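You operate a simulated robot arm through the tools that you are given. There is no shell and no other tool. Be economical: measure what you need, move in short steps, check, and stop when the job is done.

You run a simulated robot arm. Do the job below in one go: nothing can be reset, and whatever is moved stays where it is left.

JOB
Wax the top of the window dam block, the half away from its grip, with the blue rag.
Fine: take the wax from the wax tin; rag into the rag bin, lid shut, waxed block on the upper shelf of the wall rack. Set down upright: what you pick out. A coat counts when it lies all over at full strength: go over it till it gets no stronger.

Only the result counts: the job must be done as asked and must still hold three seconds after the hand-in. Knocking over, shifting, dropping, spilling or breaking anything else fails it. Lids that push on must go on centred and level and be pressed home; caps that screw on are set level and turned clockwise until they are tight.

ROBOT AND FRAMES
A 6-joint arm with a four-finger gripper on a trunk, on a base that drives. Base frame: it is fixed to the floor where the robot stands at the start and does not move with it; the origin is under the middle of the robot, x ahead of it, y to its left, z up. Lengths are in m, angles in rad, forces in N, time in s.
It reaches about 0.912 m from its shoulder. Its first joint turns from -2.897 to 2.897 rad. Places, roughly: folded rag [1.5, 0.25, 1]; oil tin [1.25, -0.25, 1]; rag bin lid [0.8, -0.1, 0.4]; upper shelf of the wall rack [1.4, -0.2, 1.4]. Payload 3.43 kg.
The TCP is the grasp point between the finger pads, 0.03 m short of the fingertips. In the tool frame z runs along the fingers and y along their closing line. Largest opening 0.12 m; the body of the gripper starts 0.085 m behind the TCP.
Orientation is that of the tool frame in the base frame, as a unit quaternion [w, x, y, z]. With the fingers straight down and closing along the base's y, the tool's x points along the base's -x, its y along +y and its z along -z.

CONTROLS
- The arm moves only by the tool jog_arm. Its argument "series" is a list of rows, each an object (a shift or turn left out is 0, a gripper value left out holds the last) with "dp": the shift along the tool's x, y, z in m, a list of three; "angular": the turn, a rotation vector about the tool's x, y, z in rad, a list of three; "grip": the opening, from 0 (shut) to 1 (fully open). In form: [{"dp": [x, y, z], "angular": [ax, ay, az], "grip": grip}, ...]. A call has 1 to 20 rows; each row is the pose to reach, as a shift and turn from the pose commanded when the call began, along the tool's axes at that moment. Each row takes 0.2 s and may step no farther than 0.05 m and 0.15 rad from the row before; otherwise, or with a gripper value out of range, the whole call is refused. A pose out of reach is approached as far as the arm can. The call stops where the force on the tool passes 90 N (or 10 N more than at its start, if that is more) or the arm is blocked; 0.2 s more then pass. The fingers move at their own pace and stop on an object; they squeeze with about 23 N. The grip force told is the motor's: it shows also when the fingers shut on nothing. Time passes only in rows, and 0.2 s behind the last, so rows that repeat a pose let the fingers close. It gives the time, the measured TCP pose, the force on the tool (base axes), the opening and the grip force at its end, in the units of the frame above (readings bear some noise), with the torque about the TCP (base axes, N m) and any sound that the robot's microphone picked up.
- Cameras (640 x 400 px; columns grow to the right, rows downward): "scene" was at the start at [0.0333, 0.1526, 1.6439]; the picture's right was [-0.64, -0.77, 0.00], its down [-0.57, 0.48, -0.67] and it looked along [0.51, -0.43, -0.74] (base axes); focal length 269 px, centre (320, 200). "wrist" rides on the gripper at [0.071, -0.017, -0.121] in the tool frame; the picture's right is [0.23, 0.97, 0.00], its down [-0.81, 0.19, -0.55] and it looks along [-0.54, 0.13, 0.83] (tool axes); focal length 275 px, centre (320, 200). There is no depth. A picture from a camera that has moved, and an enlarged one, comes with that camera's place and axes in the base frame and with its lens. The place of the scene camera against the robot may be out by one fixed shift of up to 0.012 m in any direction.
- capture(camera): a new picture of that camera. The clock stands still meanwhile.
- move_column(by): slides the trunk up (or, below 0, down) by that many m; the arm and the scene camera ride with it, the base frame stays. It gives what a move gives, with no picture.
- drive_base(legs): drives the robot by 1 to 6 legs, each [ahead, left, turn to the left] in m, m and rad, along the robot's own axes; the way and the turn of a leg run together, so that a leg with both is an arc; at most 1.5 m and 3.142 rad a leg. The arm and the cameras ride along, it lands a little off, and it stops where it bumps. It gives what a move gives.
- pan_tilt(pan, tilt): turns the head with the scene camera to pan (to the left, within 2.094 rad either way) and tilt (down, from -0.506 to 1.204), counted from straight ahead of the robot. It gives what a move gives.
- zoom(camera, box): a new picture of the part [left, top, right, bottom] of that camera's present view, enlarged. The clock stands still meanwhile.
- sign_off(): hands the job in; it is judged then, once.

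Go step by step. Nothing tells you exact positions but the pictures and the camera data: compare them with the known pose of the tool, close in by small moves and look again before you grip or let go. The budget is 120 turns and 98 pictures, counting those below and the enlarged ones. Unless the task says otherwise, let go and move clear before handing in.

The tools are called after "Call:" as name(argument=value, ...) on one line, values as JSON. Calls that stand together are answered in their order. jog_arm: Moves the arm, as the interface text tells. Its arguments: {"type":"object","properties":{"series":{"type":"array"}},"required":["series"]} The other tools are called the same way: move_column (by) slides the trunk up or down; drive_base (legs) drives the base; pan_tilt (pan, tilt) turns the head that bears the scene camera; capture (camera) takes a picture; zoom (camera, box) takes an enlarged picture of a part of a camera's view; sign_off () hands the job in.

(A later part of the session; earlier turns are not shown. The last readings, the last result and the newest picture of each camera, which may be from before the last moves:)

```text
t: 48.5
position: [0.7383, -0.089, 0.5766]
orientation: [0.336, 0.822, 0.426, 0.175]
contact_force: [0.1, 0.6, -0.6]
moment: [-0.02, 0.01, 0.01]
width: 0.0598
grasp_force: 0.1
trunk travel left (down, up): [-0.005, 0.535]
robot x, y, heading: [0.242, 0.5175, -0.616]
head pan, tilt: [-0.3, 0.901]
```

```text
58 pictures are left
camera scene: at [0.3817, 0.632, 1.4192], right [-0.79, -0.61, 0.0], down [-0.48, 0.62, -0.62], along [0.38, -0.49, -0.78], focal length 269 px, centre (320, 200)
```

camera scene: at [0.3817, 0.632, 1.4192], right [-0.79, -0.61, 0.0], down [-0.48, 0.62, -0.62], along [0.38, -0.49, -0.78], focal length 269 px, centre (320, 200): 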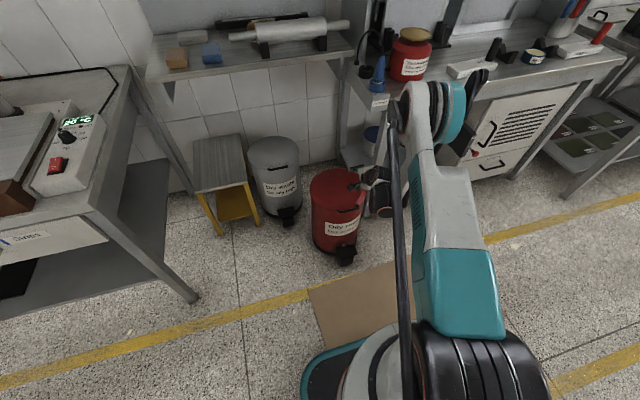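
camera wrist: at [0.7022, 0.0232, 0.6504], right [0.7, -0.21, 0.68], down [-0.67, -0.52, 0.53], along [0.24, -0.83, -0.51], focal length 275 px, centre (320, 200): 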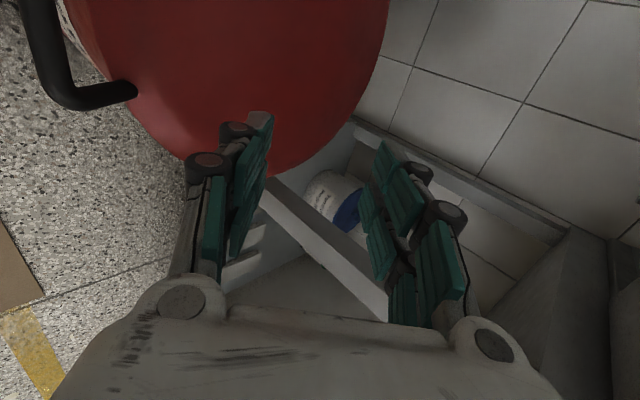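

The wrist can't pitch forward this low, so I'll go back to a straight-down tool closing along the wall. That lets me pinch the bracket by its two ends.

Call:
jog_arm(series=[{"dp": [0.0, 0.02, -0.03], "angular": [0.13, 0, 0]}, {"dp": [0.0, 0.04, -0.06], "angular": [0.26, 0, 0]}, {"dp": [0.0, 0.06, -0.09], "angular": [0.39, 0, 0]}, {"dp": [0.0, 0.08, -0.12], "angular": [0.52, 0, 0]}, {"dp": [0.0, 0.08, -0.14], "angular": [0.65, 0, 0]}, {"dp": [0.0, 0.08, -0.15], "angular": [0.785, 0, 0]}])

Call:
jog_arm(series=[{"angular": [0, 0, -0.143]}, {"angular": [0, 0, -0.286]}, {"angular": [0, 0, -0.428]}, {"angular": [0, 0, -0.571]}, {"angular": [0, 0, -0.714], "grip": 1.0}, {"angular": [0, 0, -0.857]}, {"angular": [0, 0, -1.0]}, {"angular": [0, 0, -1.142]}, {"angular": [0, 0, -1.285]}, {"angular": [0, 0, -1.428]}, {"angular": [0, 0, -1.571]}])

Call:
capture(camera="wrist")

```text
t: 50.0
position: [0.6971, -0.0632, 0.7337]
orientation: [-0.003, 0.887, 0.461, -0.001]
contact_force: [0.1, 0.5, -0.3]
moment: [-0.02, 0.0, 0.01]
width: 0.06
grasp_force: 0.0
trunk travel left (down, up): [-0.005, 0.535]
robot x, y, heading: [0.2448, 0.5138, -0.62]
head pan, tilt: [-0.3, 0.901]
```

```text
t: 52.4
position: [0.6982, -0.063, 0.734]
orientation: [-0.002, 0.3, 0.954, 0.001]
contact_force: [0.8, 0.0, 0.1]
moment: [-0.01, -0.02, -0.04]
width: 0.1197
grasp_force: 0.1
trunk travel left (down, up): [-0.005, 0.535]
robot x, y, heading: [0.2438, 0.5138, -0.619]
head pan, tilt: [-0.3, 0.901]
```

```text
57 pictures are left
camera wrist: at [0.6324, -0.0367, 0.8551], right [0.37, 0.93, 0.0], down [0.78, -0.31, 0.55], along [0.51, -0.2, -0.84], focal length 275 px, centre (320, 200)
```

wrist: 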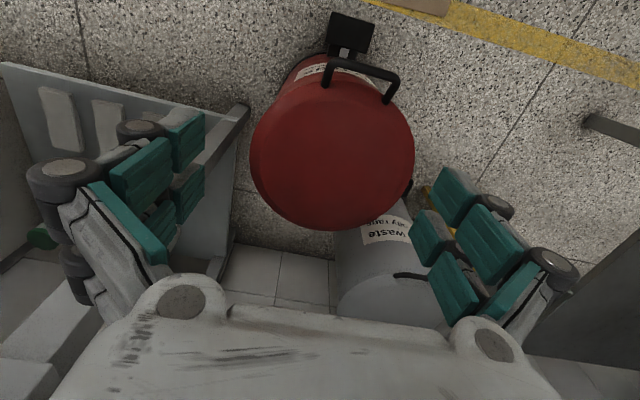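

The bracket centre is at about (0.704, -0.003, 0.46) and roughly 0.085 m wide. I'll line up above it.

Call:
jog_arm(series=[{"dp": [0.01, 0.017, 0.03]}, {"dp": [0.02, 0.034, 0.06]}, {"dp": [0.03, 0.052, 0.09]}, {"dp": [0.03, 0.052, 0.12]}, {"dp": [0.03, 0.052, 0.15]}, {"dp": [0.03, 0.052, 0.18]}])

Call:
capture(camera="wrist")

```text
t: 53.8
position: [0.7037, -0.001, 0.5546]
orientation: [-0.002, 0.302, 0.953, 0.001]
contact_force: [-0.1, -0.4, -0.9]
moment: [-0.04, 0.01, 0.0]
width: 0.1199
grasp_force: 0.0
trunk travel left (down, up): [-0.005, 0.535]
robot x, y, heading: [0.2426, 0.5152, -0.623]
head pan, tilt: [-0.3, 0.901]
```

```text
56 pictures are left
camera wrist: at [0.6377, 0.0252, 0.6753], right [0.37, 0.93, 0.0], down [0.78, -0.31, 0.55], along [0.51, -0.2, -0.84], focal length 275 px, centre (320, 200)
```

wrist: 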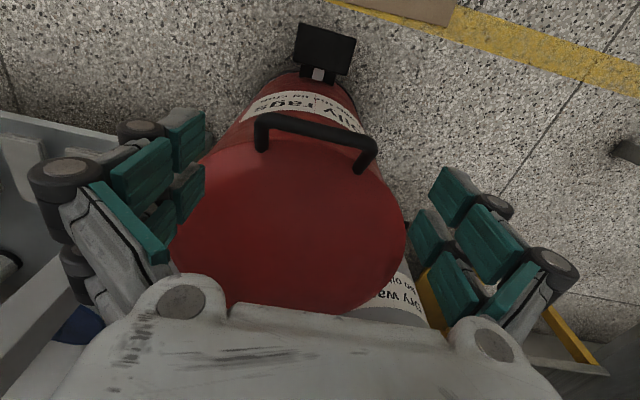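

The fingers are centred over the bracket. I'll go down so the fingertips pass about 1 cm below the bar, then close.

Call:
jog_arm(series=[{"dp": [0, 0, 0.03]}, {"dp": [0, 0, 0.06]}, {"dp": [0, 0, 0.08]}, {"dp": [0, 0, 0.08], "grip": 0}, {"dp": [0, 0, 0.08]}, {"dp": [0, 0, 0.08]}, {"dp": [0, 0, 0.08]}])

Call:
capture(camera="wrist")

```text
t: 55.4
position: [0.7057, -0.0019, 0.4736]
orientation: [-0.002, 0.301, 0.954, 0.0]
contact_force: [11.2, 4.8, 0.6]
moment: [0.18, -0.44, -0.11]
width: 0.1005
grasp_force: 22.5
trunk travel left (down, up): [-0.005, 0.535]
robot x, y, heading: [0.243, 0.5176, -0.618]
head pan, tilt: [-0.3, 0.901]
```

```text
55 pictures are left
camera wrist: at [0.6386, 0.0245, 0.5939], right [0.37, 0.93, 0.0], down [0.78, -0.31, 0.55], along [0.51, -0.2, -0.84], focal length 275 px, centre (320, 200)
```

wrist: 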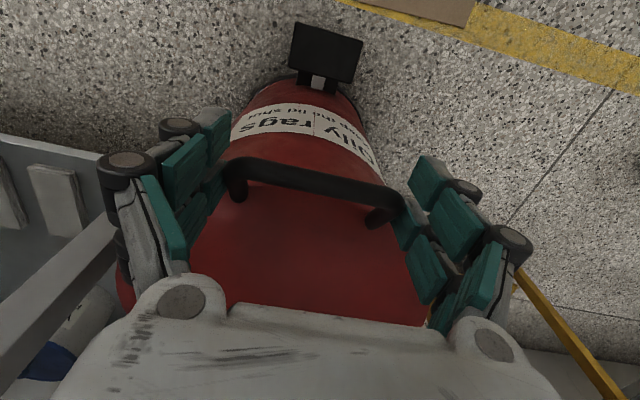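

The bracket is gripped at 0.10 m. I'll lift it along an arc about the hinge and watch the force.

Call:
jog_arm(series=[{"dp": [-0.001, 0, -0.022]}, {"dp": [-0.004, 0, -0.043]}, {"dp": [-0.0085, 0, -0.065]}, {"dp": [-0.015, 0, -0.0855]}, {"dp": [-0.0235, 0, -0.106]}, {"dp": [-0.0335, 0, -0.125]}, {"dp": [-0.045, 0, -0.143]}, {"dp": [-0.0585, 0, -0.161]}])

Call:
capture(camera="scene")

```text
t: 57.1
position: [0.7529, -0.0374, 0.6354]
orientation: [-0.003, 0.301, 0.954, 0.001]
contact_force: [4.1, 5.9, -6.8]
moment: [0.38, 0.71, -0.02]
width: 0.0999
grasp_force: 23.2
trunk travel left (down, up): [-0.005, 0.535]
robot x, y, heading: [0.2412, 0.5157, -0.62]
head pan, tilt: [-0.3, 0.901]
```

```text
54 pictures are left
camera scene: at [0.3824, 0.6319, 1.4191], right [-0.79, -0.61, 0.0], down [-0.48, 0.62, -0.62], along [0.38, -0.49, -0.78], focal length 269 px, centre (320, 200)
```

scene: 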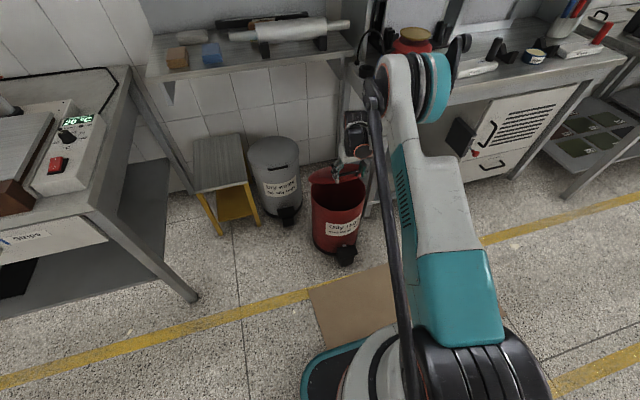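

The lid is opening cleanly, so I'll continue toward upright.

Call:
jog_arm(series=[{"dp": [-0.015, 0, -0.016]}, {"dp": [-0.031, 0, -0.031]}, {"dp": [-0.048, 0, -0.044]}, {"dp": [-0.0665, 0, -0.056]}, {"dp": [-0.086, 0, -0.066]}, {"dp": [-0.106, 0, -0.074]}, {"dp": [-0.127, 0, -0.081]}, {"dp": [-0.148, 0, -0.0855]}, {"dp": [-0.17, 0, -0.088]}])

Call:
capture(camera="scene")

Call:
capture(camera="wrist")

```text
t: 59.1
position: [0.8877, -0.1329, 0.7244]
orientation: [0.0, 0.302, 0.953, -0.001]
contact_force: [-2.6, 5.3, 10.1]
moment: [0.34, 0.33, 0.11]
width: 0.0988
grasp_force: 23.5
out of reach, approached as far as the arm can: row 9
trunk travel left (down, up): [-0.005, 0.535]
robot x, y, heading: [0.2448, 0.5131, -0.617]
head pan, tilt: [-0.3, 0.901]
```

```text
53 pictures are left
camera scene: at [0.3809, 0.6329, 1.4193], right [-0.79, -0.61, 0.0], down [-0.48, 0.62, -0.62], along [0.38, -0.49, -0.78], focal length 269 px, centre (320, 200)
```

scene: 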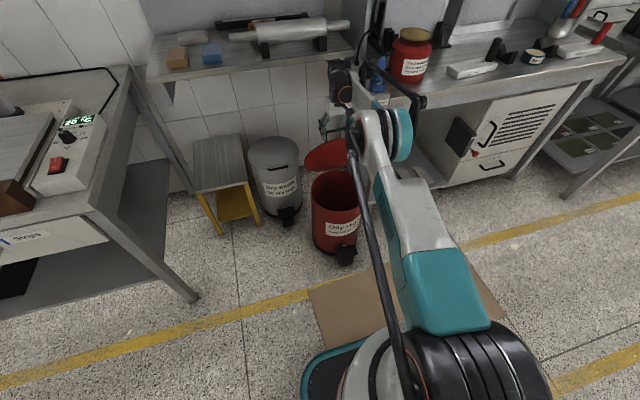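

```text
52 pictures are left
camera wrist: at [0.8215, -0.106, 0.8447], right [0.37, 0.93, 0.0], down [0.77, -0.31, 0.55], along [0.51, -0.21, -0.83], focal length 275 px, centre (320, 200)
```

wrist: 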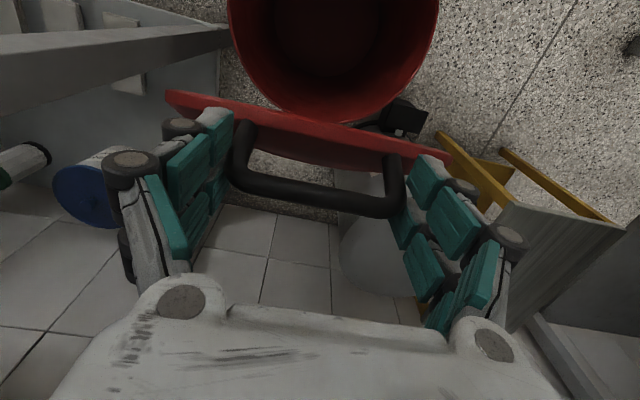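

The lid looks close to or past vertical and is now pushing back. I'll open the fingers, rise and check whether it stays.

Call:
jog_arm(series=[{"dp": [0, 0, 0], "grip": 1.0}, {"dp": [0, 0, -0.005]}, {"dp": [0, 0, -0.04]}, {"dp": [0, 0, -0.08]}, {"dp": [0.02, 0, -0.12]}, {"dp": [0.04, 0, -0.15]}])

Call:
capture(camera="wrist")

```text
t: 60.5
position: [0.8564, -0.1092, 0.8736]
orientation: [-0.001, 0.301, 0.954, 0.0]
contact_force: [0.2, 0.6, 0.3]
moment: [-0.02, 0.02, 0.06]
width: 0.1198
grasp_force: 0.0
trunk travel left (down, up): [-0.005, 0.535]
robot x, y, heading: [0.2454, 0.5133, -0.619]
head pan, tilt: [-0.3, 0.901]
```

```text
51 pictures are left
camera wrist: at [0.7905, -0.0834, 0.9948], right [0.37, 0.93, 0.0], down [0.78, -0.31, 0.55], along [0.51, -0.2, -0.84], focal length 275 px, centre (320, 200)
```

wrist: 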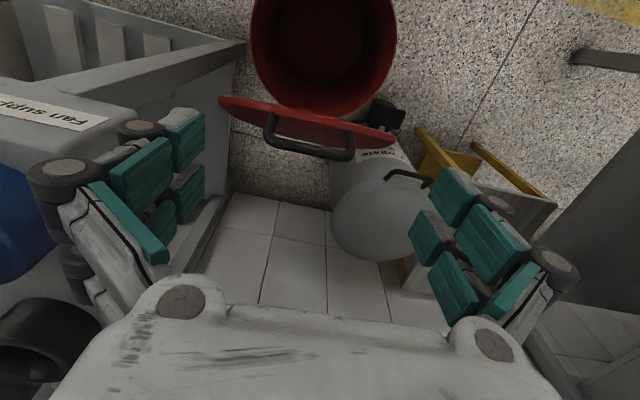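

The lid stays open by itself. I'll retreat the hand, raise the trunk and drive to the rag.

Call:
jog_arm(series=[{"dp": [0.04, 0, 0]}, {"dp": [0.08, 0, 0]}, {"dp": [0.12, 0, 0]}, {"dp": [0.16, 0, 0]}, {"dp": [0.2, 0, 0]}])

Call:
move_column(by=0.4)

Call:
drive_base(legs=[[0, 0.2, 0], [0.4, 0, 0]])

Call:
capture(camera="wrist")

```text
t: 61.8
position: [0.6927, 0.0046, 0.8756]
orientation: [-0.001, 0.302, 0.953, 0.001]
contact_force: [-0.1, 0.6, -0.7]
moment: [0.0, 0.01, 0.0]
width: 0.1199
grasp_force: 0.0
trunk travel left (down, up): [-0.005, 0.535]
robot x, y, heading: [0.2444, 0.5179, -0.617]
head pan, tilt: [-0.3, 0.901]
```

```text
t: 65.6
position: [0.693, 0.005, 1.2758]
orientation: [-0.001, 0.302, 0.953, 0.001]
contact_force: [-0.5, -0.1, -0.1]
moment: [0.02, -0.01, 0.03]
width: 0.12
grasp_force: 0.1
trunk travel left (down, up): [-0.405, 0.135]
robot x, y, heading: [0.2454, 0.5145, -0.62]
head pan, tilt: [-0.3, 0.901]
```

```text
t: 69.3
position: [1.1301, -0.0704, 1.2752]
orientation: [-0.002, 0.304, 0.953, 0.0]
contact_force: [0.8, -0.1, 0.1]
moment: [0.03, -0.01, -0.01]
width: 0.12
grasp_force: 0.1
trunk travel left (down, up): [-0.405, 0.135]
robot x, y, heading: [0.6803, 0.4451, -0.62]
head pan, tilt: [-0.3, 0.901]
```

```text
50 pictures are left
camera wrist: at [1.0636, -0.0433, 1.3959], right [0.38, 0.93, 0.0], down [0.77, -0.31, 0.55], along [0.51, -0.21, -0.84], focal length 275 px, centre (320, 200)
```

wrist: 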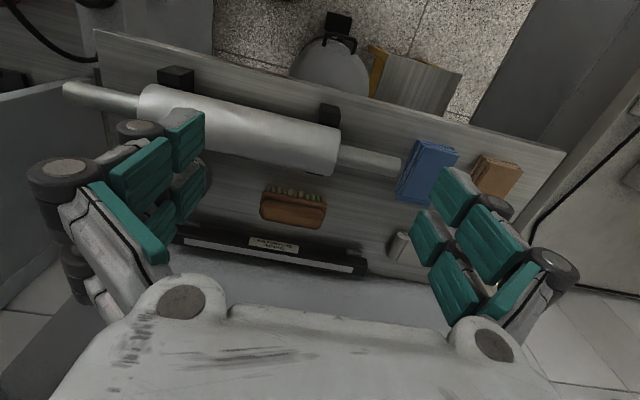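

The rag is in clear view. Its long side runs toward the wall and the roller shaft's tip is close to its right side, so I'll close front-to-back. I'll turn the tool 90° and come down below the shelf line first.

Call:
jog_arm(series=[{"dp": [0, 0.01, 0.01], "angular": [0, 0, 0.143]}, {"dp": [0, 0.02, 0.02], "angular": [0, 0, 0.286]}, {"dp": [0, 0.03, 0.03], "angular": [0, 0, 0.428]}, {"dp": [0, 0.05, 0.04], "angular": [0, 0, 0.571]}, {"dp": [0, 0.07, 0.05], "angular": [0, 0, 0.714]}, {"dp": [0, 0.09, 0.06], "angular": [0, 0, 0.857]}, {"dp": [0, 0.11, 0.07], "angular": [0, 0, 1.0]}, {"dp": [0, 0.13, 0.08], "angular": [0, 0, 1.142]}, {"dp": [0, 0.15, 0.09], "angular": [0, 0, 1.285]}, {"dp": [0, 0.17, 0.1], "angular": [0, 0, 1.428]}, {"dp": [0, 0.2, 0.11], "angular": [0, 0, 1.571]}, {"dp": [-0.03, 0.2, 0.13], "angular": [0, 0, 1.571]}])

Call:
capture(camera="wrist")

```text
t: 71.9
position: [1.2703, 0.0754, 1.1449]
orientation: [-0.002, 0.889, 0.457, -0.001]
contact_force: [-0.7, 0.3, 0.1]
moment: [0.06, 0.08, -0.04]
width: 0.1197
grasp_force: 0.1
trunk travel left (down, up): [-0.405, 0.135]
robot x, y, heading: [0.6851, 0.4422, -0.625]
head pan, tilt: [-0.3, 0.901]
```

```text
49 pictures are left
camera wrist: at [1.3002, 0.1426, 1.2656], right [0.93, -0.38, -0.01], down [-0.31, -0.77, 0.55], along [-0.21, -0.51, -0.83], focal length 275 px, centre (320, 200)
```

wrist: 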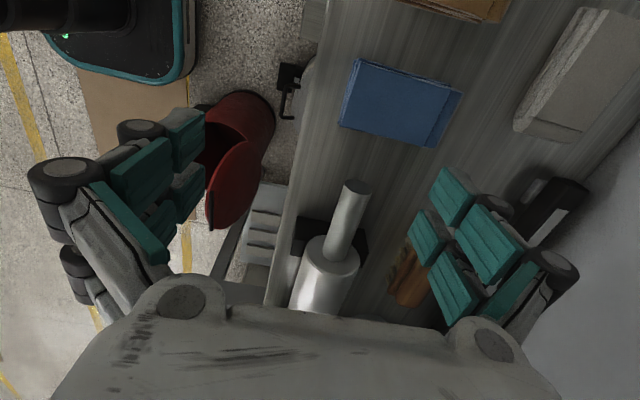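

The rag centre is at about (1.345, 0.047) with its top near z 0.98. I'll move over it, come down part way and check.

Call:
jog_arm(series=[{"dp": [0.005, 0.0, 0.03]}, {"dp": [0.01, 0.03, 0.06]}, {"dp": [0.015, 0.055, 0.07]}, {"dp": [0.02, 0.076, 0.08]}])

Call:
capture(camera="wrist")

Call:
pan_tilt(pan=0.0, tilt=0.8)

Call:
capture(camera="scene")

```text
t: 72.9
position: [1.3438, 0.0491, 1.0658]
orientation: [-0.002, 0.889, 0.459, -0.002]
contact_force: [-0.5, 1.0, -0.3]
moment: [0.04, 0.02, 0.01]
width: 0.1198
grasp_force: 0.0
trunk travel left (down, up): [-0.405, 0.135]
robot x, y, heading: [0.6814, 0.4413, -0.622]
head pan, tilt: [-0.3, 0.901]
```

```text
48 pictures are left
camera wrist: at [1.3737, 0.1162, 1.1859], right [0.93, -0.38, 0.0], down [-0.31, -0.77, 0.55], along [-0.21, -0.51, -0.83], focal length 275 px, centre (320, 200)
```

wrist: 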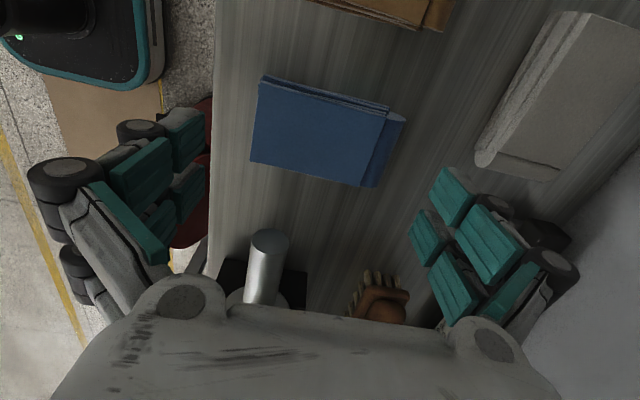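

```text
t: 73.7
position: [1.344, 0.0502, 1.0651]
orientation: [-0.002, 0.889, 0.458, -0.001]
contact_force: [-0.5, 0.9, 0.2]
moment: [0.01, -0.06, -0.01]
width: 0.1201
grasp_force: 0.1
trunk travel left (down, up): [-0.405, 0.135]
robot x, y, heading: [0.6861, 0.4438, -0.621]
head pan, tilt: [0.0, 0.799]
```

```text
47 pictures are left
camera scene: at [0.8414, 0.5731, 1.8271], right [-0.58, -0.81, 0.0], down [-0.58, 0.42, -0.7], along [0.57, -0.41, -0.72], focal length 269 px, centre (320, 200)
```

scene: 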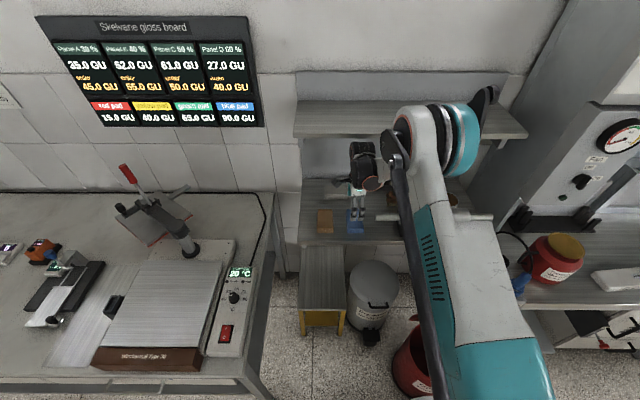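

The rag is about 0.115 m long, too tight for the opening, but only 0.066 m wide. The shaft tip leaves about 0.058 m of room on the right, so I'll rotate back and close across the width.

Call:
jog_arm(series=[{"dp": [0, 0, -0.03], "angular": [0, 0, -0.143]}, {"dp": [0, 0, -0.03], "angular": [0, 0, -0.286]}, {"dp": [0, 0, -0.03], "angular": [0, 0, -0.428]}, {"dp": [0, 0, -0.03], "angular": [0, 0, -0.571]}, {"dp": [0, 0, -0.03], "angular": [0, 0, -0.714]}, {"dp": [0, 0, -0.03], "angular": [0, 0, -0.857]}, {"dp": [0, 0, -0.03], "angular": [0, 0, -1.0]}, {"dp": [0, 0, -0.03], "angular": [0, 0, -1.142]}, {"dp": [0, 0, -0.03], "angular": [0, 0, -1.285]}, {"dp": [0, 0, -0.03], "angular": [0, 0, -1.428]}, {"dp": [0.0, 0, -0.03], "angular": [0, 0, -1.571]}, {"dp": [0.0, 0, 0.0], "angular": [0, 0, -1.571]}])

Call:
capture(camera="wrist")

```text
t: 76.3
position: [1.3438, 0.0497, 1.0655]
orientation: [-0.003, 0.303, 0.953, 0.001]
contact_force: [0.3, 0.6, 0.4]
moment: [0.02, 0.02, -0.01]
width: 0.1199
grasp_force: 0.1
trunk travel left (down, up): [-0.405, 0.135]
robot x, y, heading: [0.6808, 0.4444, -0.629]
head pan, tilt: [0.0, 0.799]
```

```text
46 pictures are left
camera wrist: at [1.2771, 0.0759, 1.1865], right [0.37, 0.93, 0.0], down [0.77, -0.31, 0.55], along [0.51, -0.2, -0.84], focal length 275 px, centre (320, 200)
```

wrist: 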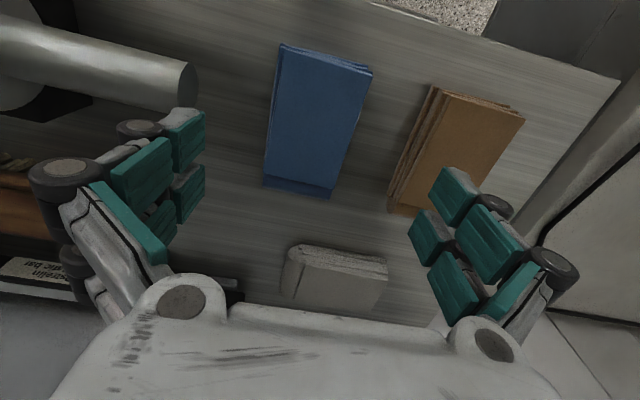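

The rag top is near z 0.977. I'll shift 8 mm right, reduce the opening, and come down so the tips overlap the upper part of the rag.

Call:
jog_arm(series=[{"dp": [0.003, -0.008, 0.02], "grip": 0.8}, {"dp": [0.003, -0.008, 0.045]}, {"dp": [0.003, -0.008, 0.065]}, {"dp": [0.003, -0.008, 0.075]}, {"dp": [0.003, -0.008, 0.075], "grip": 0.0}, {"dp": [0.003, -0.008, 0.075]}, {"dp": [0.003, -0.008, 0.075]}])

Call:
capture(camera="wrist")

```text
t: 77.9
position: [1.3364, 0.0451, 0.99]
orientation: [-0.001, 0.305, 0.952, 0.0]
contact_force: [0.4, 0.3, 1.6]
moment: [0.07, -0.01, 0.01]
width: 0.0675
grasp_force: 23.1
trunk travel left (down, up): [-0.405, 0.135]
robot x, y, heading: [0.681, 0.4411, -0.628]
head pan, tilt: [0.0, 0.799]
```

```text
45 pictures are left
camera wrist: at [1.2691, 0.0717, 1.1107], right [0.38, 0.93, 0.0], down [0.77, -0.31, 0.55], along [0.51, -0.21, -0.84], focal length 275 px, centre (320, 200)
```

wrist: 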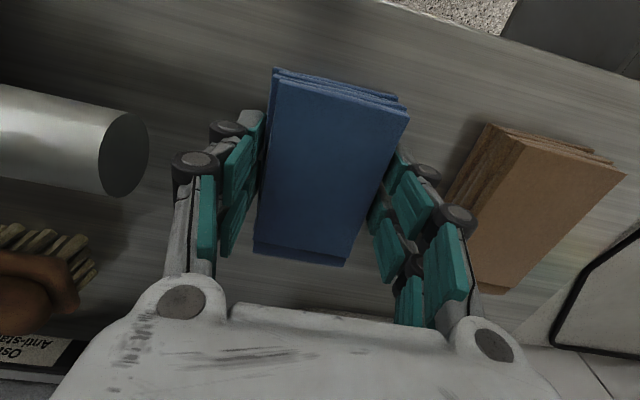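

The rag is gripped at 0.0675 m. I'll lift it and check that it comes along.

Call:
jog_arm(series=[{"dp": [0, 0, -0.02]}, {"dp": [0, 0, -0.05]}, {"dp": [0, 0, -0.08]}, {"dp": [0.04, 0, -0.11]}, {"dp": [0.08, 0, -0.15]}, {"dp": [0.12, 0, -0.19]}, {"dp": [0.16, 0, -0.22]}, {"dp": [0.2, 0, -0.25]}])

Call:
capture(camera="wrist")

Call:
zoom(camera="scene", box=[260, 120, 500, 270])

```text
refused: row 5 steps farther than a row can; nothing moved
```

```text
44 pictures are left
camera wrist: at [1.2691, 0.0717, 1.1107], right [0.38, 0.93, 0.0], down [0.77, -0.31, 0.55], along [0.51, -0.21, -0.84], focal length 275 px, centre (320, 200)
```

wrist: 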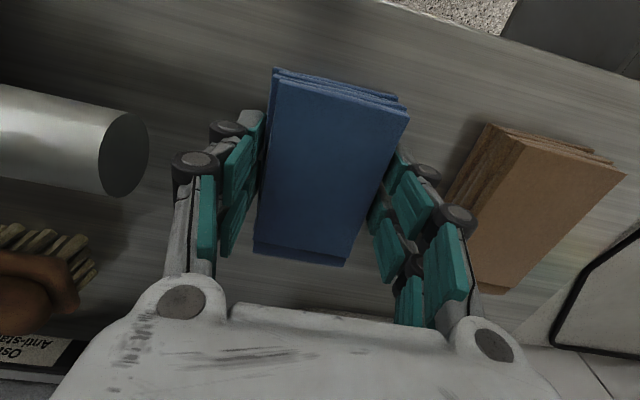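

```text
2.67 times, centred on (380, 195) of scene
camera zoom: at [0.8414, 0.5734, 1.8271], right [-0.58, -0.81, 0.0], down [-0.58, 0.42, -0.7], along [0.57, -0.41, -0.72], focal length 718 px, centre (160, 213)
```

zoom: 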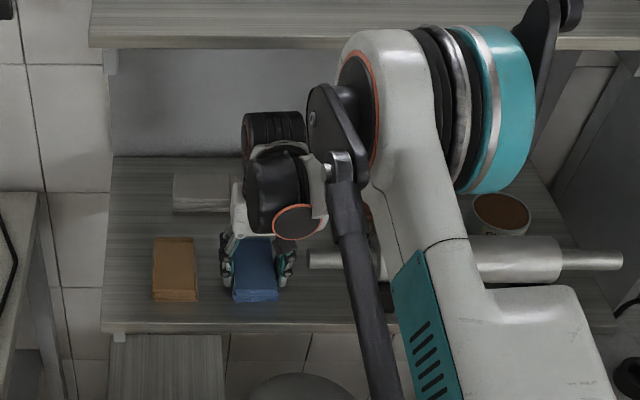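

One step was too long, so I'll retry with shorter ones.

Call:
jog_arm(series=[{"dp": [0, 0, -0.02]}, {"dp": [0, 0, -0.05]}, {"dp": [0, 0, -0.08]}, {"dp": [0.03, 0, -0.11]}, {"dp": [0.06, 0, -0.14]}, {"dp": [0.09, 0, -0.17]}, {"dp": [0.12, 0, -0.2]}, {"dp": [0.15, 0, -0.23]}, {"dp": [0.18, 0, -0.25]}, {"dp": [0.21, 0, -0.25]}])

Call:
capture(camera="wrist")

```text
t: 80.1
position: [1.1634, 0.166, 1.2422]
orientation: [-0.002, 0.305, 0.952, 0.0]
contact_force: [0.0, 0.2, -0.3]
moment: [0.0, -0.04, 0.01]
width: 0.0673
grasp_force: 22.7
trunk travel left (down, up): [-0.405, 0.135]
robot x, y, heading: [0.684, 0.4443, -0.621]
head pan, tilt: [0.0, 0.799]
```

```text
42 pictures are left
camera wrist: at [1.0972, 0.1931, 1.3632], right [0.38, 0.93, 0.0], down [0.77, -0.31, 0.55], along [0.51, -0.21, -0.84], focal length 275 px, centre (320, 200)
```

wrist: 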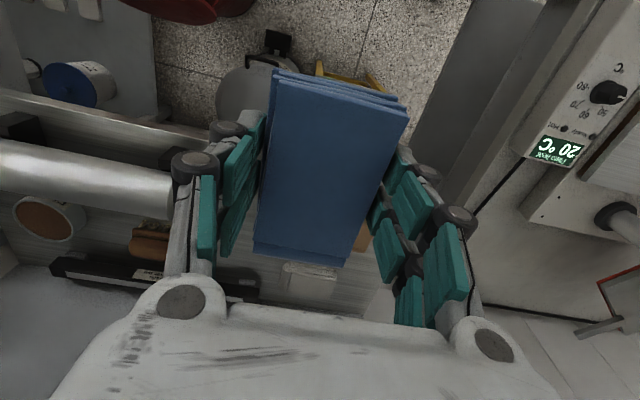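

The rag is held well. Next I'll back off and drive right to the wax bench, keeping clear of the bin.

Call:
drive_base(legs=[[-0.25, 0, 0], [0, -1.2, 0], [0.1, 0, 0]])

Call:
pan_tilt(pan=-0.1, tilt=0.85)

Call:
capture(camera="scene")

Call:
capture(camera="wrist")

```text
t: 88.3
position: [0.3709, -0.7091, 1.2403]
orientation: [-0.002, 0.287, 0.958, 0.001]
contact_force: [-0.2, -1.7, -1.2]
moment: [0.06, 0.06, 0.03]
width: 0.0672
grasp_force: 23.4
trunk travel left (down, up): [-0.405, 0.135]
robot x, y, heading: [-0.124, -0.4493, -0.584]
head pan, tilt: [0.0, 0.799]
```

```text
t: 89.0
position: [0.3693, -0.7089, 1.2417]
orientation: [-0.002, 0.287, 0.958, 0.0]
contact_force: [-0.8, -0.1, 0.1]
moment: [0.0, 0.01, 0.0]
width: 0.0672
grasp_force: 23.1
trunk travel left (down, up): [-0.405, 0.135]
robot x, y, heading: [-0.1252, -0.4523, -0.585]
head pan, tilt: [-0.099, 0.85]
```

```text
41 pictures are left
camera scene: at [0.0243, -0.3179, 1.8231], right [-0.63, -0.77, 0.0], down [-0.58, 0.47, -0.66], along [0.51, -0.42, -0.75], focal length 269 px, centre (320, 200)
```

scene: 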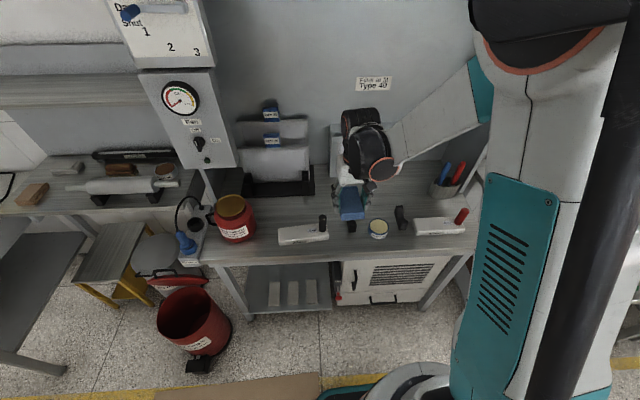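

```text
40 pictures are left
camera wrist: at [0.3017, -0.6847, 1.3628], right [0.34, 0.94, 0.0], down [0.79, -0.29, 0.55], along [0.52, -0.19, -0.84], focal length 275 px, centre (320, 200)
```

wrist: 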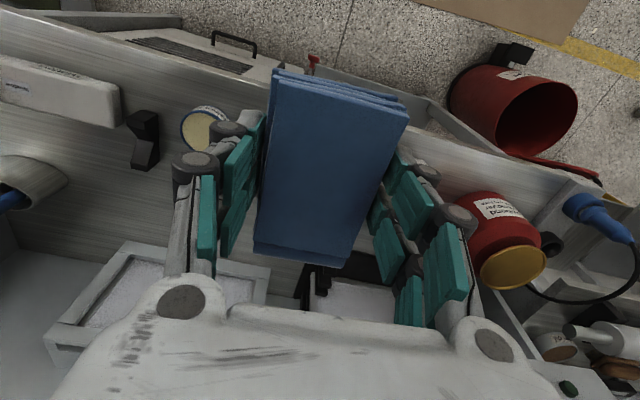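

I'm at the wax bench, with the tin at about (0.364, -0.888). I'll bring the rag over the tin and check with the scene camera.

Call:
jog_arm(series=[{"dp": [-0.02, -0.03, 0.02]}, {"dp": [-0.04, -0.06, 0.04]}, {"dp": [-0.06, -0.09, 0.07]}, {"dp": [-0.08, -0.12, 0.1]}, {"dp": [-0.095, -0.152, 0.13]}, {"dp": [-0.095, -0.152, 0.17]}])

Call:
zoom(camera="scene", box=[310, 140, 490, 252])

Call:
capture(camera="wrist")

```text
t: 90.4
position: [0.3652, -0.8881, 1.0699]
orientation: [-0.003, 0.286, 0.958, 0.0]
contact_force: [0.6, 0.3, -1.4]
moment: [-0.01, 0.03, 0.0]
width: 0.0671
grasp_force: 22.6
trunk travel left (down, up): [-0.405, 0.135]
robot x, y, heading: [-0.1213, -0.4457, -0.587]
head pan, tilt: [-0.099, 0.85]
```

```text
3.56 times, centred on (400, 196) of scene
camera zoom: at [0.0257, -0.3187, 1.823], right [-0.63, -0.77, 0.0], down [-0.58, 0.48, -0.66], along [0.51, -0.42, -0.75], focal length 958 px, centre (36, 214)
```

zoom: 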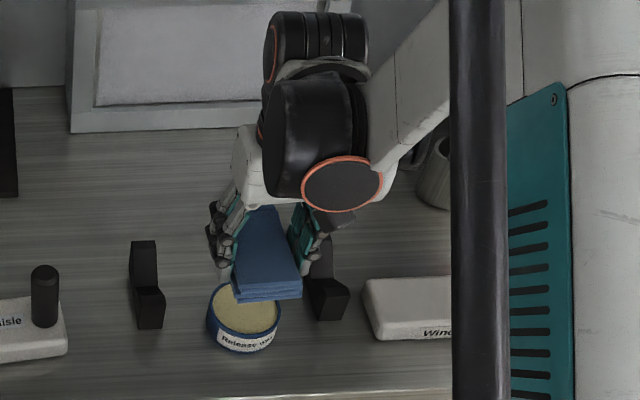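

```text
38 pictures are left
camera wrist: at [0.2975, -0.8637, 1.1899], right [0.34, 0.94, 0.0], down [0.79, -0.29, 0.55], along [0.52, -0.19, -0.84], focal length 275 px, centre (320, 200)
```

wrist: 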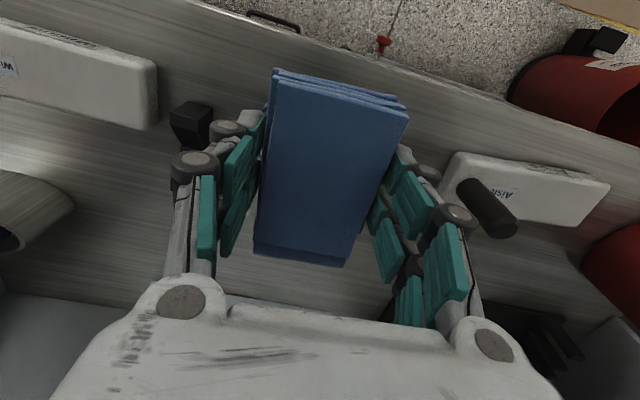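

The rag is about 2 cm too far right of the tin. I'll shift it left, then come down in small steps watching the force.

Call:
jog_arm(series=[{"dp": [0, 0.022, 0.0]}, {"dp": [0, 0.022, 0.02]}, {"dp": [0, 0.022, 0.035]}, {"dp": [0, 0.022, 0.045]}])

Call:
jog_arm(series=[{"dp": [0, 0, 0.004]}, {"dp": [0, 0, 0.008]}, {"dp": [0, 0, 0.012]}])

Call:
zoom(camera="scene", box=[310, 140, 490, 252])

```text
t: 91.4
position: [0.3772, -0.869, 1.0252]
orientation: [-0.002, 0.287, 0.958, 0.0]
contact_force: [0.5, -0.5, -0.5]
moment: [-0.05, -0.02, 0.01]
width: 0.0672
grasp_force: 23.0
trunk travel left (down, up): [-0.405, 0.135]
robot x, y, heading: [-0.1216, -0.4479, -0.584]
head pan, tilt: [-0.099, 0.85]
```

```text
t: 92.2
position: [0.3775, -0.8691, 1.0141]
orientation: [-0.002, 0.287, 0.958, 0.002]
contact_force: [-0.8, 0.1, -0.8]
moment: [-0.05, -0.01, -0.02]
width: 0.0675
grasp_force: 23.3
trunk travel left (down, up): [-0.405, 0.135]
robot x, y, heading: [-0.1263, -0.4524, -0.588]
head pan, tilt: [-0.099, 0.85]
```

```text
3.56 times, centred on (400, 196) of scene
camera zoom: at [0.0248, -0.3184, 1.8231], right [-0.63, -0.77, 0.0], down [-0.58, 0.48, -0.66], along [0.51, -0.42, -0.75], focal length 958 px, centre (36, 214)
```

zoom: 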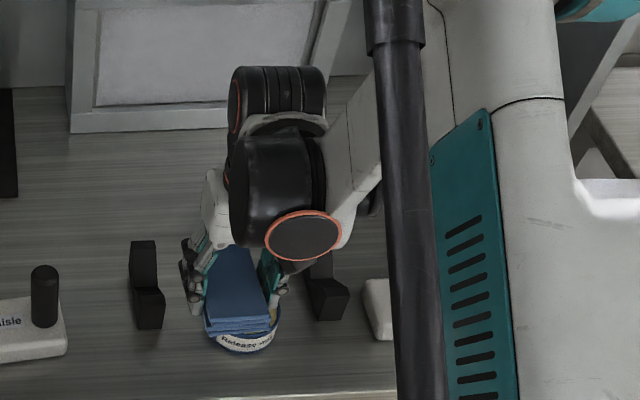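

The rag is nearly centred over the tin. I'll make a small correction and keep descending until I feel contact.

Call:
jog_arm(series=[{"dp": [-0.006, -0.005, 0.003]}, {"dp": [-0.006, -0.005, 0.006]}, {"dp": [-0.006, -0.005, 0.009]}])

Call:
jog_arm(series=[{"dp": [0, 0, 0.003]}, {"dp": [0, 0, 0.006]}])

Call:
jog_arm(series=[{"dp": [0, 0, 0.003]}, {"dp": [0, 0, 0.005]}])

```text
t: 93.0
position: [0.3784, -0.8761, 1.0045]
orientation: [-0.002, 0.287, 0.958, 0.001]
contact_force: [0.6, -1.1, -0.6]
moment: [0.02, 0.0, -0.01]
width: 0.0673
grasp_force: 22.8
trunk travel left (down, up): [-0.405, 0.135]
robot x, y, heading: [-0.1223, -0.4508, -0.584]
head pan, tilt: [-0.099, 0.85]
```

```text
t: 93.6
position: [0.3786, -0.8775, 0.9996]
orientation: [-0.002, 0.287, 0.958, 0.0]
contact_force: [0.1, 0.4, 0.1]
moment: [-0.03, -0.02, -0.02]
width: 0.0672
grasp_force: 23.1
trunk travel left (down, up): [-0.405, 0.135]
robot x, y, heading: [-0.1222, -0.4513, -0.587]
head pan, tilt: [-0.099, 0.85]
```

```text
t: 94.2
position: [0.379, -0.8779, 0.9947]
orientation: [-0.001, 0.286, 0.958, 0.001]
contact_force: [0.5, -0.5, -0.5]
moment: [-0.03, 0.0, -0.03]
width: 0.067
grasp_force: 22.9
trunk travel left (down, up): [-0.405, 0.135]
robot x, y, heading: [-0.1224, -0.4517, -0.587]
head pan, tilt: [-0.099, 0.85]
```

There's still no contact, so I'll keep going.

Call:
jog_arm(series=[{"dp": [0, 0, 0.003]}, {"dp": [0, 0, 0.006]}])

Call:
jog_arm(series=[{"dp": [0, 0, 0.003]}, {"dp": [0, 0, 0.005]}])

Call:
zoom(camera="scene", box=[340, 180, 420, 240])

```text
t: 94.8
position: [0.3783, -0.8776, 0.9888]
orientation: [-0.002, 0.286, 0.958, 0.001]
contact_force: [-0.2, -0.4, -0.8]
moment: [-0.01, 0.02, -0.02]
width: 0.0672
grasp_force: 22.8
trunk travel left (down, up): [-0.405, 0.135]
robot x, y, heading: [-0.1215, -0.448, -0.583]
head pan, tilt: [-0.099, 0.85]
```

```text
t: 95.4
position: [0.3787, -0.8763, 0.9815]
orientation: [-0.002, 0.286, 0.958, 0.0]
contact_force: [-0.6, -0.1, -0.6]
moment: [0.02, -0.02, 0.01]
width: 0.0673
grasp_force: 22.8
trunk travel left (down, up): [-0.405, 0.135]
robot x, y, heading: [-0.1242, -0.448, -0.579]
head pan, tilt: [-0.099, 0.85]
```

```text
6.67 times, centred on (380, 210) of scene
camera zoom: at [0.0247, -0.3184, 1.8231], right [-0.63, -0.77, 0.0], down [-0.58, 0.48, -0.66], along [0.51, -0.42, -0.75], focal length 1796 px, centre (-80, 133)
```

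zoom: 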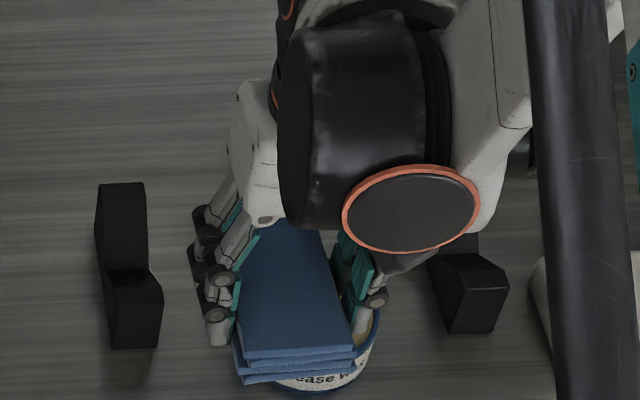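

The rag is still above the tin and a bit left and forward of it. I'll correct by about 1 cm each way and continue down.

Call:
jog_arm(series=[{"dp": [-0.008, -0.01, 0]}, {"dp": [-0.008, -0.01, 0.004]}])

Call:
jog_arm(series=[{"dp": [0, 0, 0.002]}, {"dp": [0, 0, 0.005]}])

Call:
jog_arm(series=[{"dp": [0, 0, 0.002]}, {"dp": [0, 0, 0.004]}])

Call:
jog_arm(series=[{"dp": [0, 0, 0.002]}, {"dp": [0, 0, 0.004]}])

```text
t: 96.0
position: [0.3792, -0.8889, 0.9788]
orientation: [-0.002, 0.286, 0.958, 0.0]
contact_force: [0.3, -0.7, -0.3]
moment: [0.04, -0.02, -0.02]
width: 0.0673
grasp_force: 23.3
trunk travel left (down, up): [-0.405, 0.135]
robot x, y, heading: [-0.1216, -0.4468, -0.583]
head pan, tilt: [-0.099, 0.85]
```

```text
t: 96.6
position: [0.381, -0.8894, 0.9737]
orientation: [-0.002, 0.287, 0.958, 0.0]
contact_force: [0.2, 0.0, -0.7]
moment: [-0.02, -0.01, 0.0]
width: 0.0675
grasp_force: 23.0
trunk travel left (down, up): [-0.405, 0.135]
robot x, y, heading: [-0.1216, -0.4536, -0.584]
head pan, tilt: [-0.099, 0.85]
```

```text
t: 97.2
position: [0.3807, -0.8902, 0.9698]
orientation: [-0.001, 0.287, 0.958, 0.001]
contact_force: [0.3, 0.0, -1.1]
moment: [-0.02, -0.01, 0.01]
width: 0.0671
grasp_force: 23.4
trunk travel left (down, up): [-0.405, 0.135]
robot x, y, heading: [-0.1225, -0.4495, -0.583]
head pan, tilt: [-0.099, 0.85]
```

```text
t: 97.8
position: [0.3786, -0.8898, 0.9654]
orientation: [-0.001, 0.287, 0.958, 0.001]
contact_force: [0.0, 0.8, -1.2]
moment: [0.01, 0.02, 0.01]
width: 0.0674
grasp_force: 22.8
trunk travel left (down, up): [-0.405, 0.135]
robot x, y, heading: [-0.1249, -0.4491, -0.581]
head pan, tilt: [-0.099, 0.85]
```

Call:
jog_arm(series=[{"dp": [0, 0, 0.002]}, {"dp": [0, 0, 0.005]}])

Call:
jog_arm(series=[{"dp": [0, 0, 0.002]}, {"dp": [0, 0, 0.004]}])

Call:
zoom(camera="scene", box=[340, 190, 420, 250])

```text
t: 98.4
position: [0.3801, -0.8898, 0.9612]
orientation: [-0.002, 0.286, 0.958, 0.001]
contact_force: [0.1, 0.4, -0.7]
moment: [0.0, -0.01, 0.01]
width: 0.0673
grasp_force: 23.4
trunk travel left (down, up): [-0.405, 0.135]
robot x, y, heading: [-0.1214, -0.4498, -0.586]
head pan, tilt: [-0.099, 0.85]
```

```text
t: 99.0
position: [0.3815, -0.8906, 0.9578]
orientation: [-0.002, 0.286, 0.958, 0.001]
contact_force: [0.2, 0.1, -0.7]
moment: [-0.01, 0.03, 0.01]
width: 0.0674
grasp_force: 22.5
trunk travel left (down, up): [-0.405, 0.135]
robot x, y, heading: [-0.1217, -0.4532, -0.586]
head pan, tilt: [-0.099, 0.85]
```

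```text
6.67 times, centred on (380, 220) of scene
camera zoom: at [0.0248, -0.3184, 1.8231], right [-0.63, -0.77, 0.0], down [-0.58, 0.48, -0.66], along [0.51, -0.42, -0.75], focal length 1796 px, centre (-80, 67)
```

zoom: 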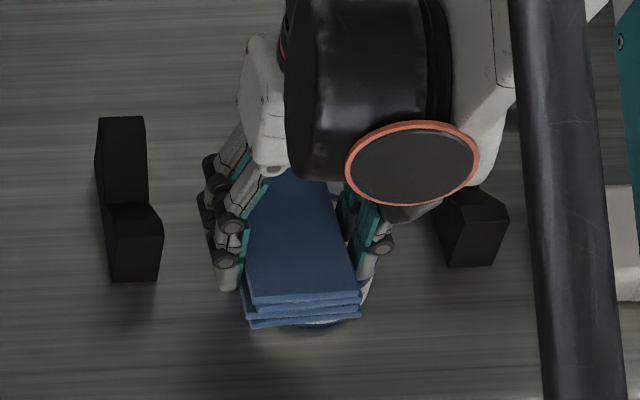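

The rag now almost covers the tin. I'll keep descending slowly.

Call:
jog_arm(series=[{"dp": [0, 0, 0.002]}, {"dp": [0, 0, 0.004]}])

Call:
jog_arm(series=[{"dp": [0, 0, 0.002]}, {"dp": [0, 0, 0.004]}])

Call:
jog_arm(series=[{"dp": [0, 0, 0.002]}, {"dp": [0, 0, 0.004]}])

```text
t: 99.6
position: [0.3801, -0.8883, 0.9517]
orientation: [-0.002, 0.286, 0.958, 0.0]
contact_force: [-0.8, 0.8, -0.4]
moment: [-0.01, 0.0, 0.03]
width: 0.0674
grasp_force: 22.7
trunk travel left (down, up): [-0.405, 0.135]
robot x, y, heading: [-0.1182, -0.4487, -0.582]
head pan, tilt: [-0.099, 0.85]
```

```text
t: 100.2
position: [0.3783, -0.8901, 0.9497]
orientation: [-0.002, 0.287, 0.958, 0.001]
contact_force: [-0.2, -0.7, -0.6]
moment: [-0.04, 0.0, 0.03]
width: 0.0672
grasp_force: 22.3
trunk travel left (down, up): [-0.405, 0.135]
robot x, y, heading: [-0.123, -0.4512, -0.585]
head pan, tilt: [-0.099, 0.85]
```

```text
t: 100.8
position: [0.3787, -0.8892, 0.9442]
orientation: [-0.001, 0.286, 0.958, 0.0]
contact_force: [-0.7, -0.1, 0.2]
moment: [0.01, 0.01, -0.04]
width: 0.0676
grasp_force: 23.3
trunk travel left (down, up): [-0.405, 0.135]
robot x, y, heading: [-0.1206, -0.4504, -0.585]
head pan, tilt: [-0.099, 0.85]
```

Call:
jog_arm(series=[{"dp": [0, 0, 0.002]}, {"dp": [0, 0, 0.004]}])

Call:
jog_arm(series=[{"dp": [0, 0, 0.002]}, {"dp": [0, 0, 0.004]}])

Call:
jog_arm(series=[{"dp": [0, 0, 0.002]}, {"dp": [0, 0, 0.004]}])

Call:
zoom(camera="scene", box=[340, 190, 420, 250])

```text
t: 101.4
position: [0.3812, -0.8898, 0.9411]
orientation: [-0.002, 0.287, 0.958, 0.0]
contact_force: [-0.2, 0.4, 0.3]
moment: [-0.02, 0.01, -0.02]
width: 0.0671
grasp_force: 23.2
trunk travel left (down, up): [-0.405, 0.135]
robot x, y, heading: [-0.1238, -0.4486, -0.582]
head pan, tilt: [-0.099, 0.85]
```

```text
t: 102.0
position: [0.3804, -0.8891, 0.9374]
orientation: [-0.001, 0.287, 0.958, 0.0]
contact_force: [-0.2, -0.7, -1.3]
moment: [-0.01, 0.01, 0.01]
width: 0.0676
grasp_force: 22.6
trunk travel left (down, up): [-0.405, 0.135]
robot x, y, heading: [-0.1229, -0.448, -0.585]
head pan, tilt: [-0.099, 0.85]
```

```text
t: 102.6
position: [0.3806, -0.8902, 0.933]
orientation: [-0.002, 0.286, 0.958, 0.001]
contact_force: [-0.6, -0.3, -1.2]
moment: [-0.01, 0.01, -0.01]
width: 0.0673
grasp_force: 22.6
trunk travel left (down, up): [-0.405, 0.135]
robot x, y, heading: [-0.1265, -0.4452, -0.585]
head pan, tilt: [-0.099, 0.85]
```

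```text
6.67 times, centred on (380, 220) of scene
camera zoom: at [0.0248, -0.3184, 1.8231], right [-0.63, -0.77, 0.0], down [-0.58, 0.48, -0.66], along [0.51, -0.42, -0.75], focal length 1796 px, centre (-80, 67)
```

zoom: 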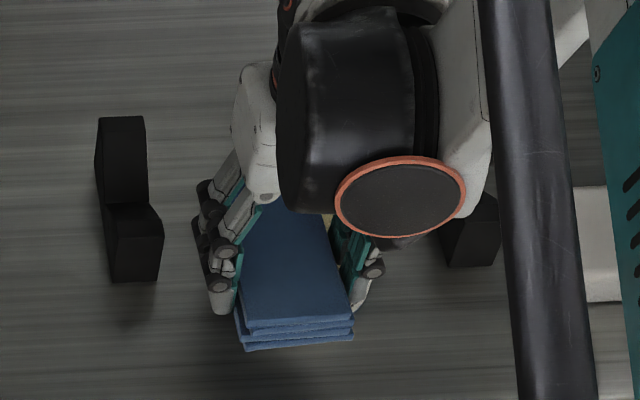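

Re-triangulating puts the tin lower and further off than I thought, at about (0.39, -0.935) with its top below z 0.89. I'll lift slightly, shift and look.

Call:
jog_arm(series=[{"dp": [0, 0, -0.012]}, {"dp": [-0.014, -0.015, -0.012]}, {"dp": [-0.029, -0.03, -0.012]}, {"dp": [-0.029, -0.03, 0]}])

Call:
zoom(camera="scene", box=[340, 190, 420, 250])

```text
t: 103.6
position: [0.3895, -0.9311, 0.9333]
orientation: [-0.002, 0.287, 0.958, 0.001]
contact_force: [0.2, 0.3, 0.1]
moment: [0.01, 0.01, -0.01]
width: 0.0674
grasp_force: 22.5
trunk travel left (down, up): [-0.405, 0.135]
robot x, y, heading: [-0.1204, -0.4507, -0.586]
head pan, tilt: [-0.099, 0.85]
```

```text
6.67 times, centred on (380, 220) of scene
camera zoom: at [0.025, -0.3185, 1.8231], right [-0.63, -0.77, 0.0], down [-0.58, 0.48, -0.66], along [0.51, -0.42, -0.75], focal length 1796 px, centre (-80, 67)
```

zoom: 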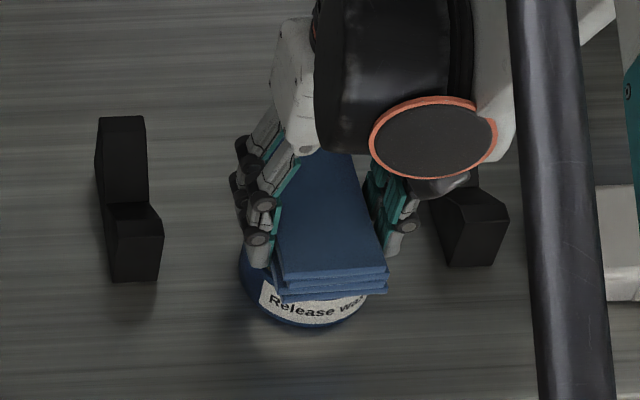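

Now the rag sits over the tin, about 1 cm too far right. I'll shift left and descend to contact.

Call:
jog_arm(series=[{"dp": [0, 0.01, 0]}, {"dp": [0, 0.01, 0.003]}])

Call:
jog_arm(series=[{"dp": [0, 0, 0.002]}, {"dp": [0, 0, 0.004]}])

Call:
jog_arm(series=[{"dp": [0, 0, 0.002]}, {"dp": [0, 0, 0.004]}])

Call:
jog_arm(series=[{"dp": [0, 0, 0.002]}, {"dp": [0, 0, 0.003]}])

```text
t: 104.2
position: [0.3948, -0.9223, 0.93]
orientation: [-0.002, 0.286, 0.958, 0.0]
contact_force: [0.2, -0.3, 0.1]
moment: [-0.03, 0.02, -0.02]
width: 0.0672
grasp_force: 23.2
trunk travel left (down, up): [-0.405, 0.135]
robot x, y, heading: [-0.1273, -0.4504, -0.583]
head pan, tilt: [-0.099, 0.85]
```

```text
t: 104.8
position: [0.3938, -0.9225, 0.9266]
orientation: [-0.002, 0.286, 0.958, 0.0]
contact_force: [-0.4, -0.6, -0.6]
moment: [-0.01, -0.01, 0.0]
width: 0.0669
grasp_force: 23.1
trunk travel left (down, up): [-0.405, 0.135]
robot x, y, heading: [-0.1171, -0.4474, -0.591]
head pan, tilt: [-0.099, 0.85]
```

```text
t: 105.4
position: [0.394, -0.9228, 0.922]
orientation: [-0.002, 0.286, 0.958, 0.0]
contact_force: [0.4, 0.3, -1.1]
moment: [-0.01, -0.04, 0.02]
width: 0.0673
grasp_force: 23.4
trunk travel left (down, up): [-0.405, 0.135]
robot x, y, heading: [-0.1217, -0.4519, -0.584]
head pan, tilt: [-0.099, 0.85]
```

```text
t: 106.0
position: [0.3925, -0.9225, 0.9207]
orientation: [-0.001, 0.286, 0.958, 0.0]
contact_force: [5.3, -3.4, 24.9]
moment: [-0.06, -0.13, 0.04]
width: 0.0679
grasp_force: 22.3
trunk travel left (down, up): [-0.405, 0.135]
robot x, y, heading: [-0.1242, -0.4456, -0.585]
head pan, tilt: [-0.099, 0.85]
```

Contact at 25 N. I'll ease off slightly and give the rag small, gentle rubs in the wax so the tin doesn't slide.

Call:
jog_arm(series=[{"dp": [0, 0, -0.0012]}, {"dp": [0.004, 0, -0.0012]}, {"dp": [0.006, 0, -0.0012]}, {"dp": [0.003, 0.003, -0.0012]}, {"dp": [0, 0.004, -0.0012]}, {"dp": [0, 0, -0.0012]}, {"dp": [0, -0.004, -0.0012]}, {"dp": [0.004, -0.002, -0.0012]}, {"dp": [0.006, 0, -0.0012]}, {"dp": [0.002, 0.003, -0.0012]}, {"dp": [0, 0, -0.0012]}])

Call:
zoom(camera="scene", box=[340, 190, 420, 250])

```text
t: 108.4
position: [0.3931, -0.922, 0.9216]
orientation: [-0.002, 0.286, 0.958, 0.0]
contact_force: [-1.6, -0.2, 0.4]
moment: [0.02, 0.04, -0.01]
width: 0.0672
grasp_force: 23.2
trunk travel left (down, up): [-0.405, 0.135]
robot x, y, heading: [-0.1225, -0.4484, -0.583]
head pan, tilt: [-0.099, 0.85]
```

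```text
6.67 times, centred on (380, 220) of scene
camera zoom: at [0.0245, -0.3184, 1.8231], right [-0.63, -0.77, 0.0], down [-0.58, 0.48, -0.66], along [0.51, -0.42, -0.75], focal length 1796 px, centre (-80, 67)
```

zoom: 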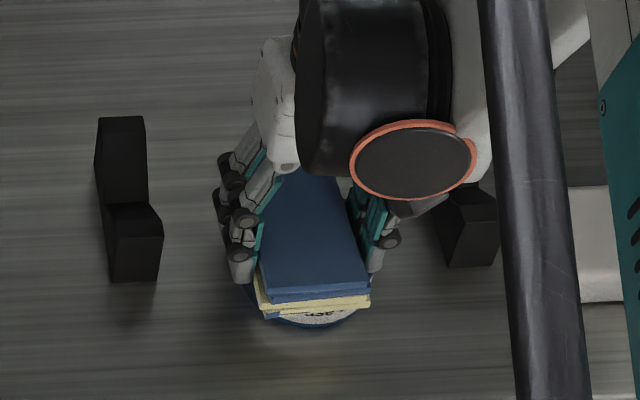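

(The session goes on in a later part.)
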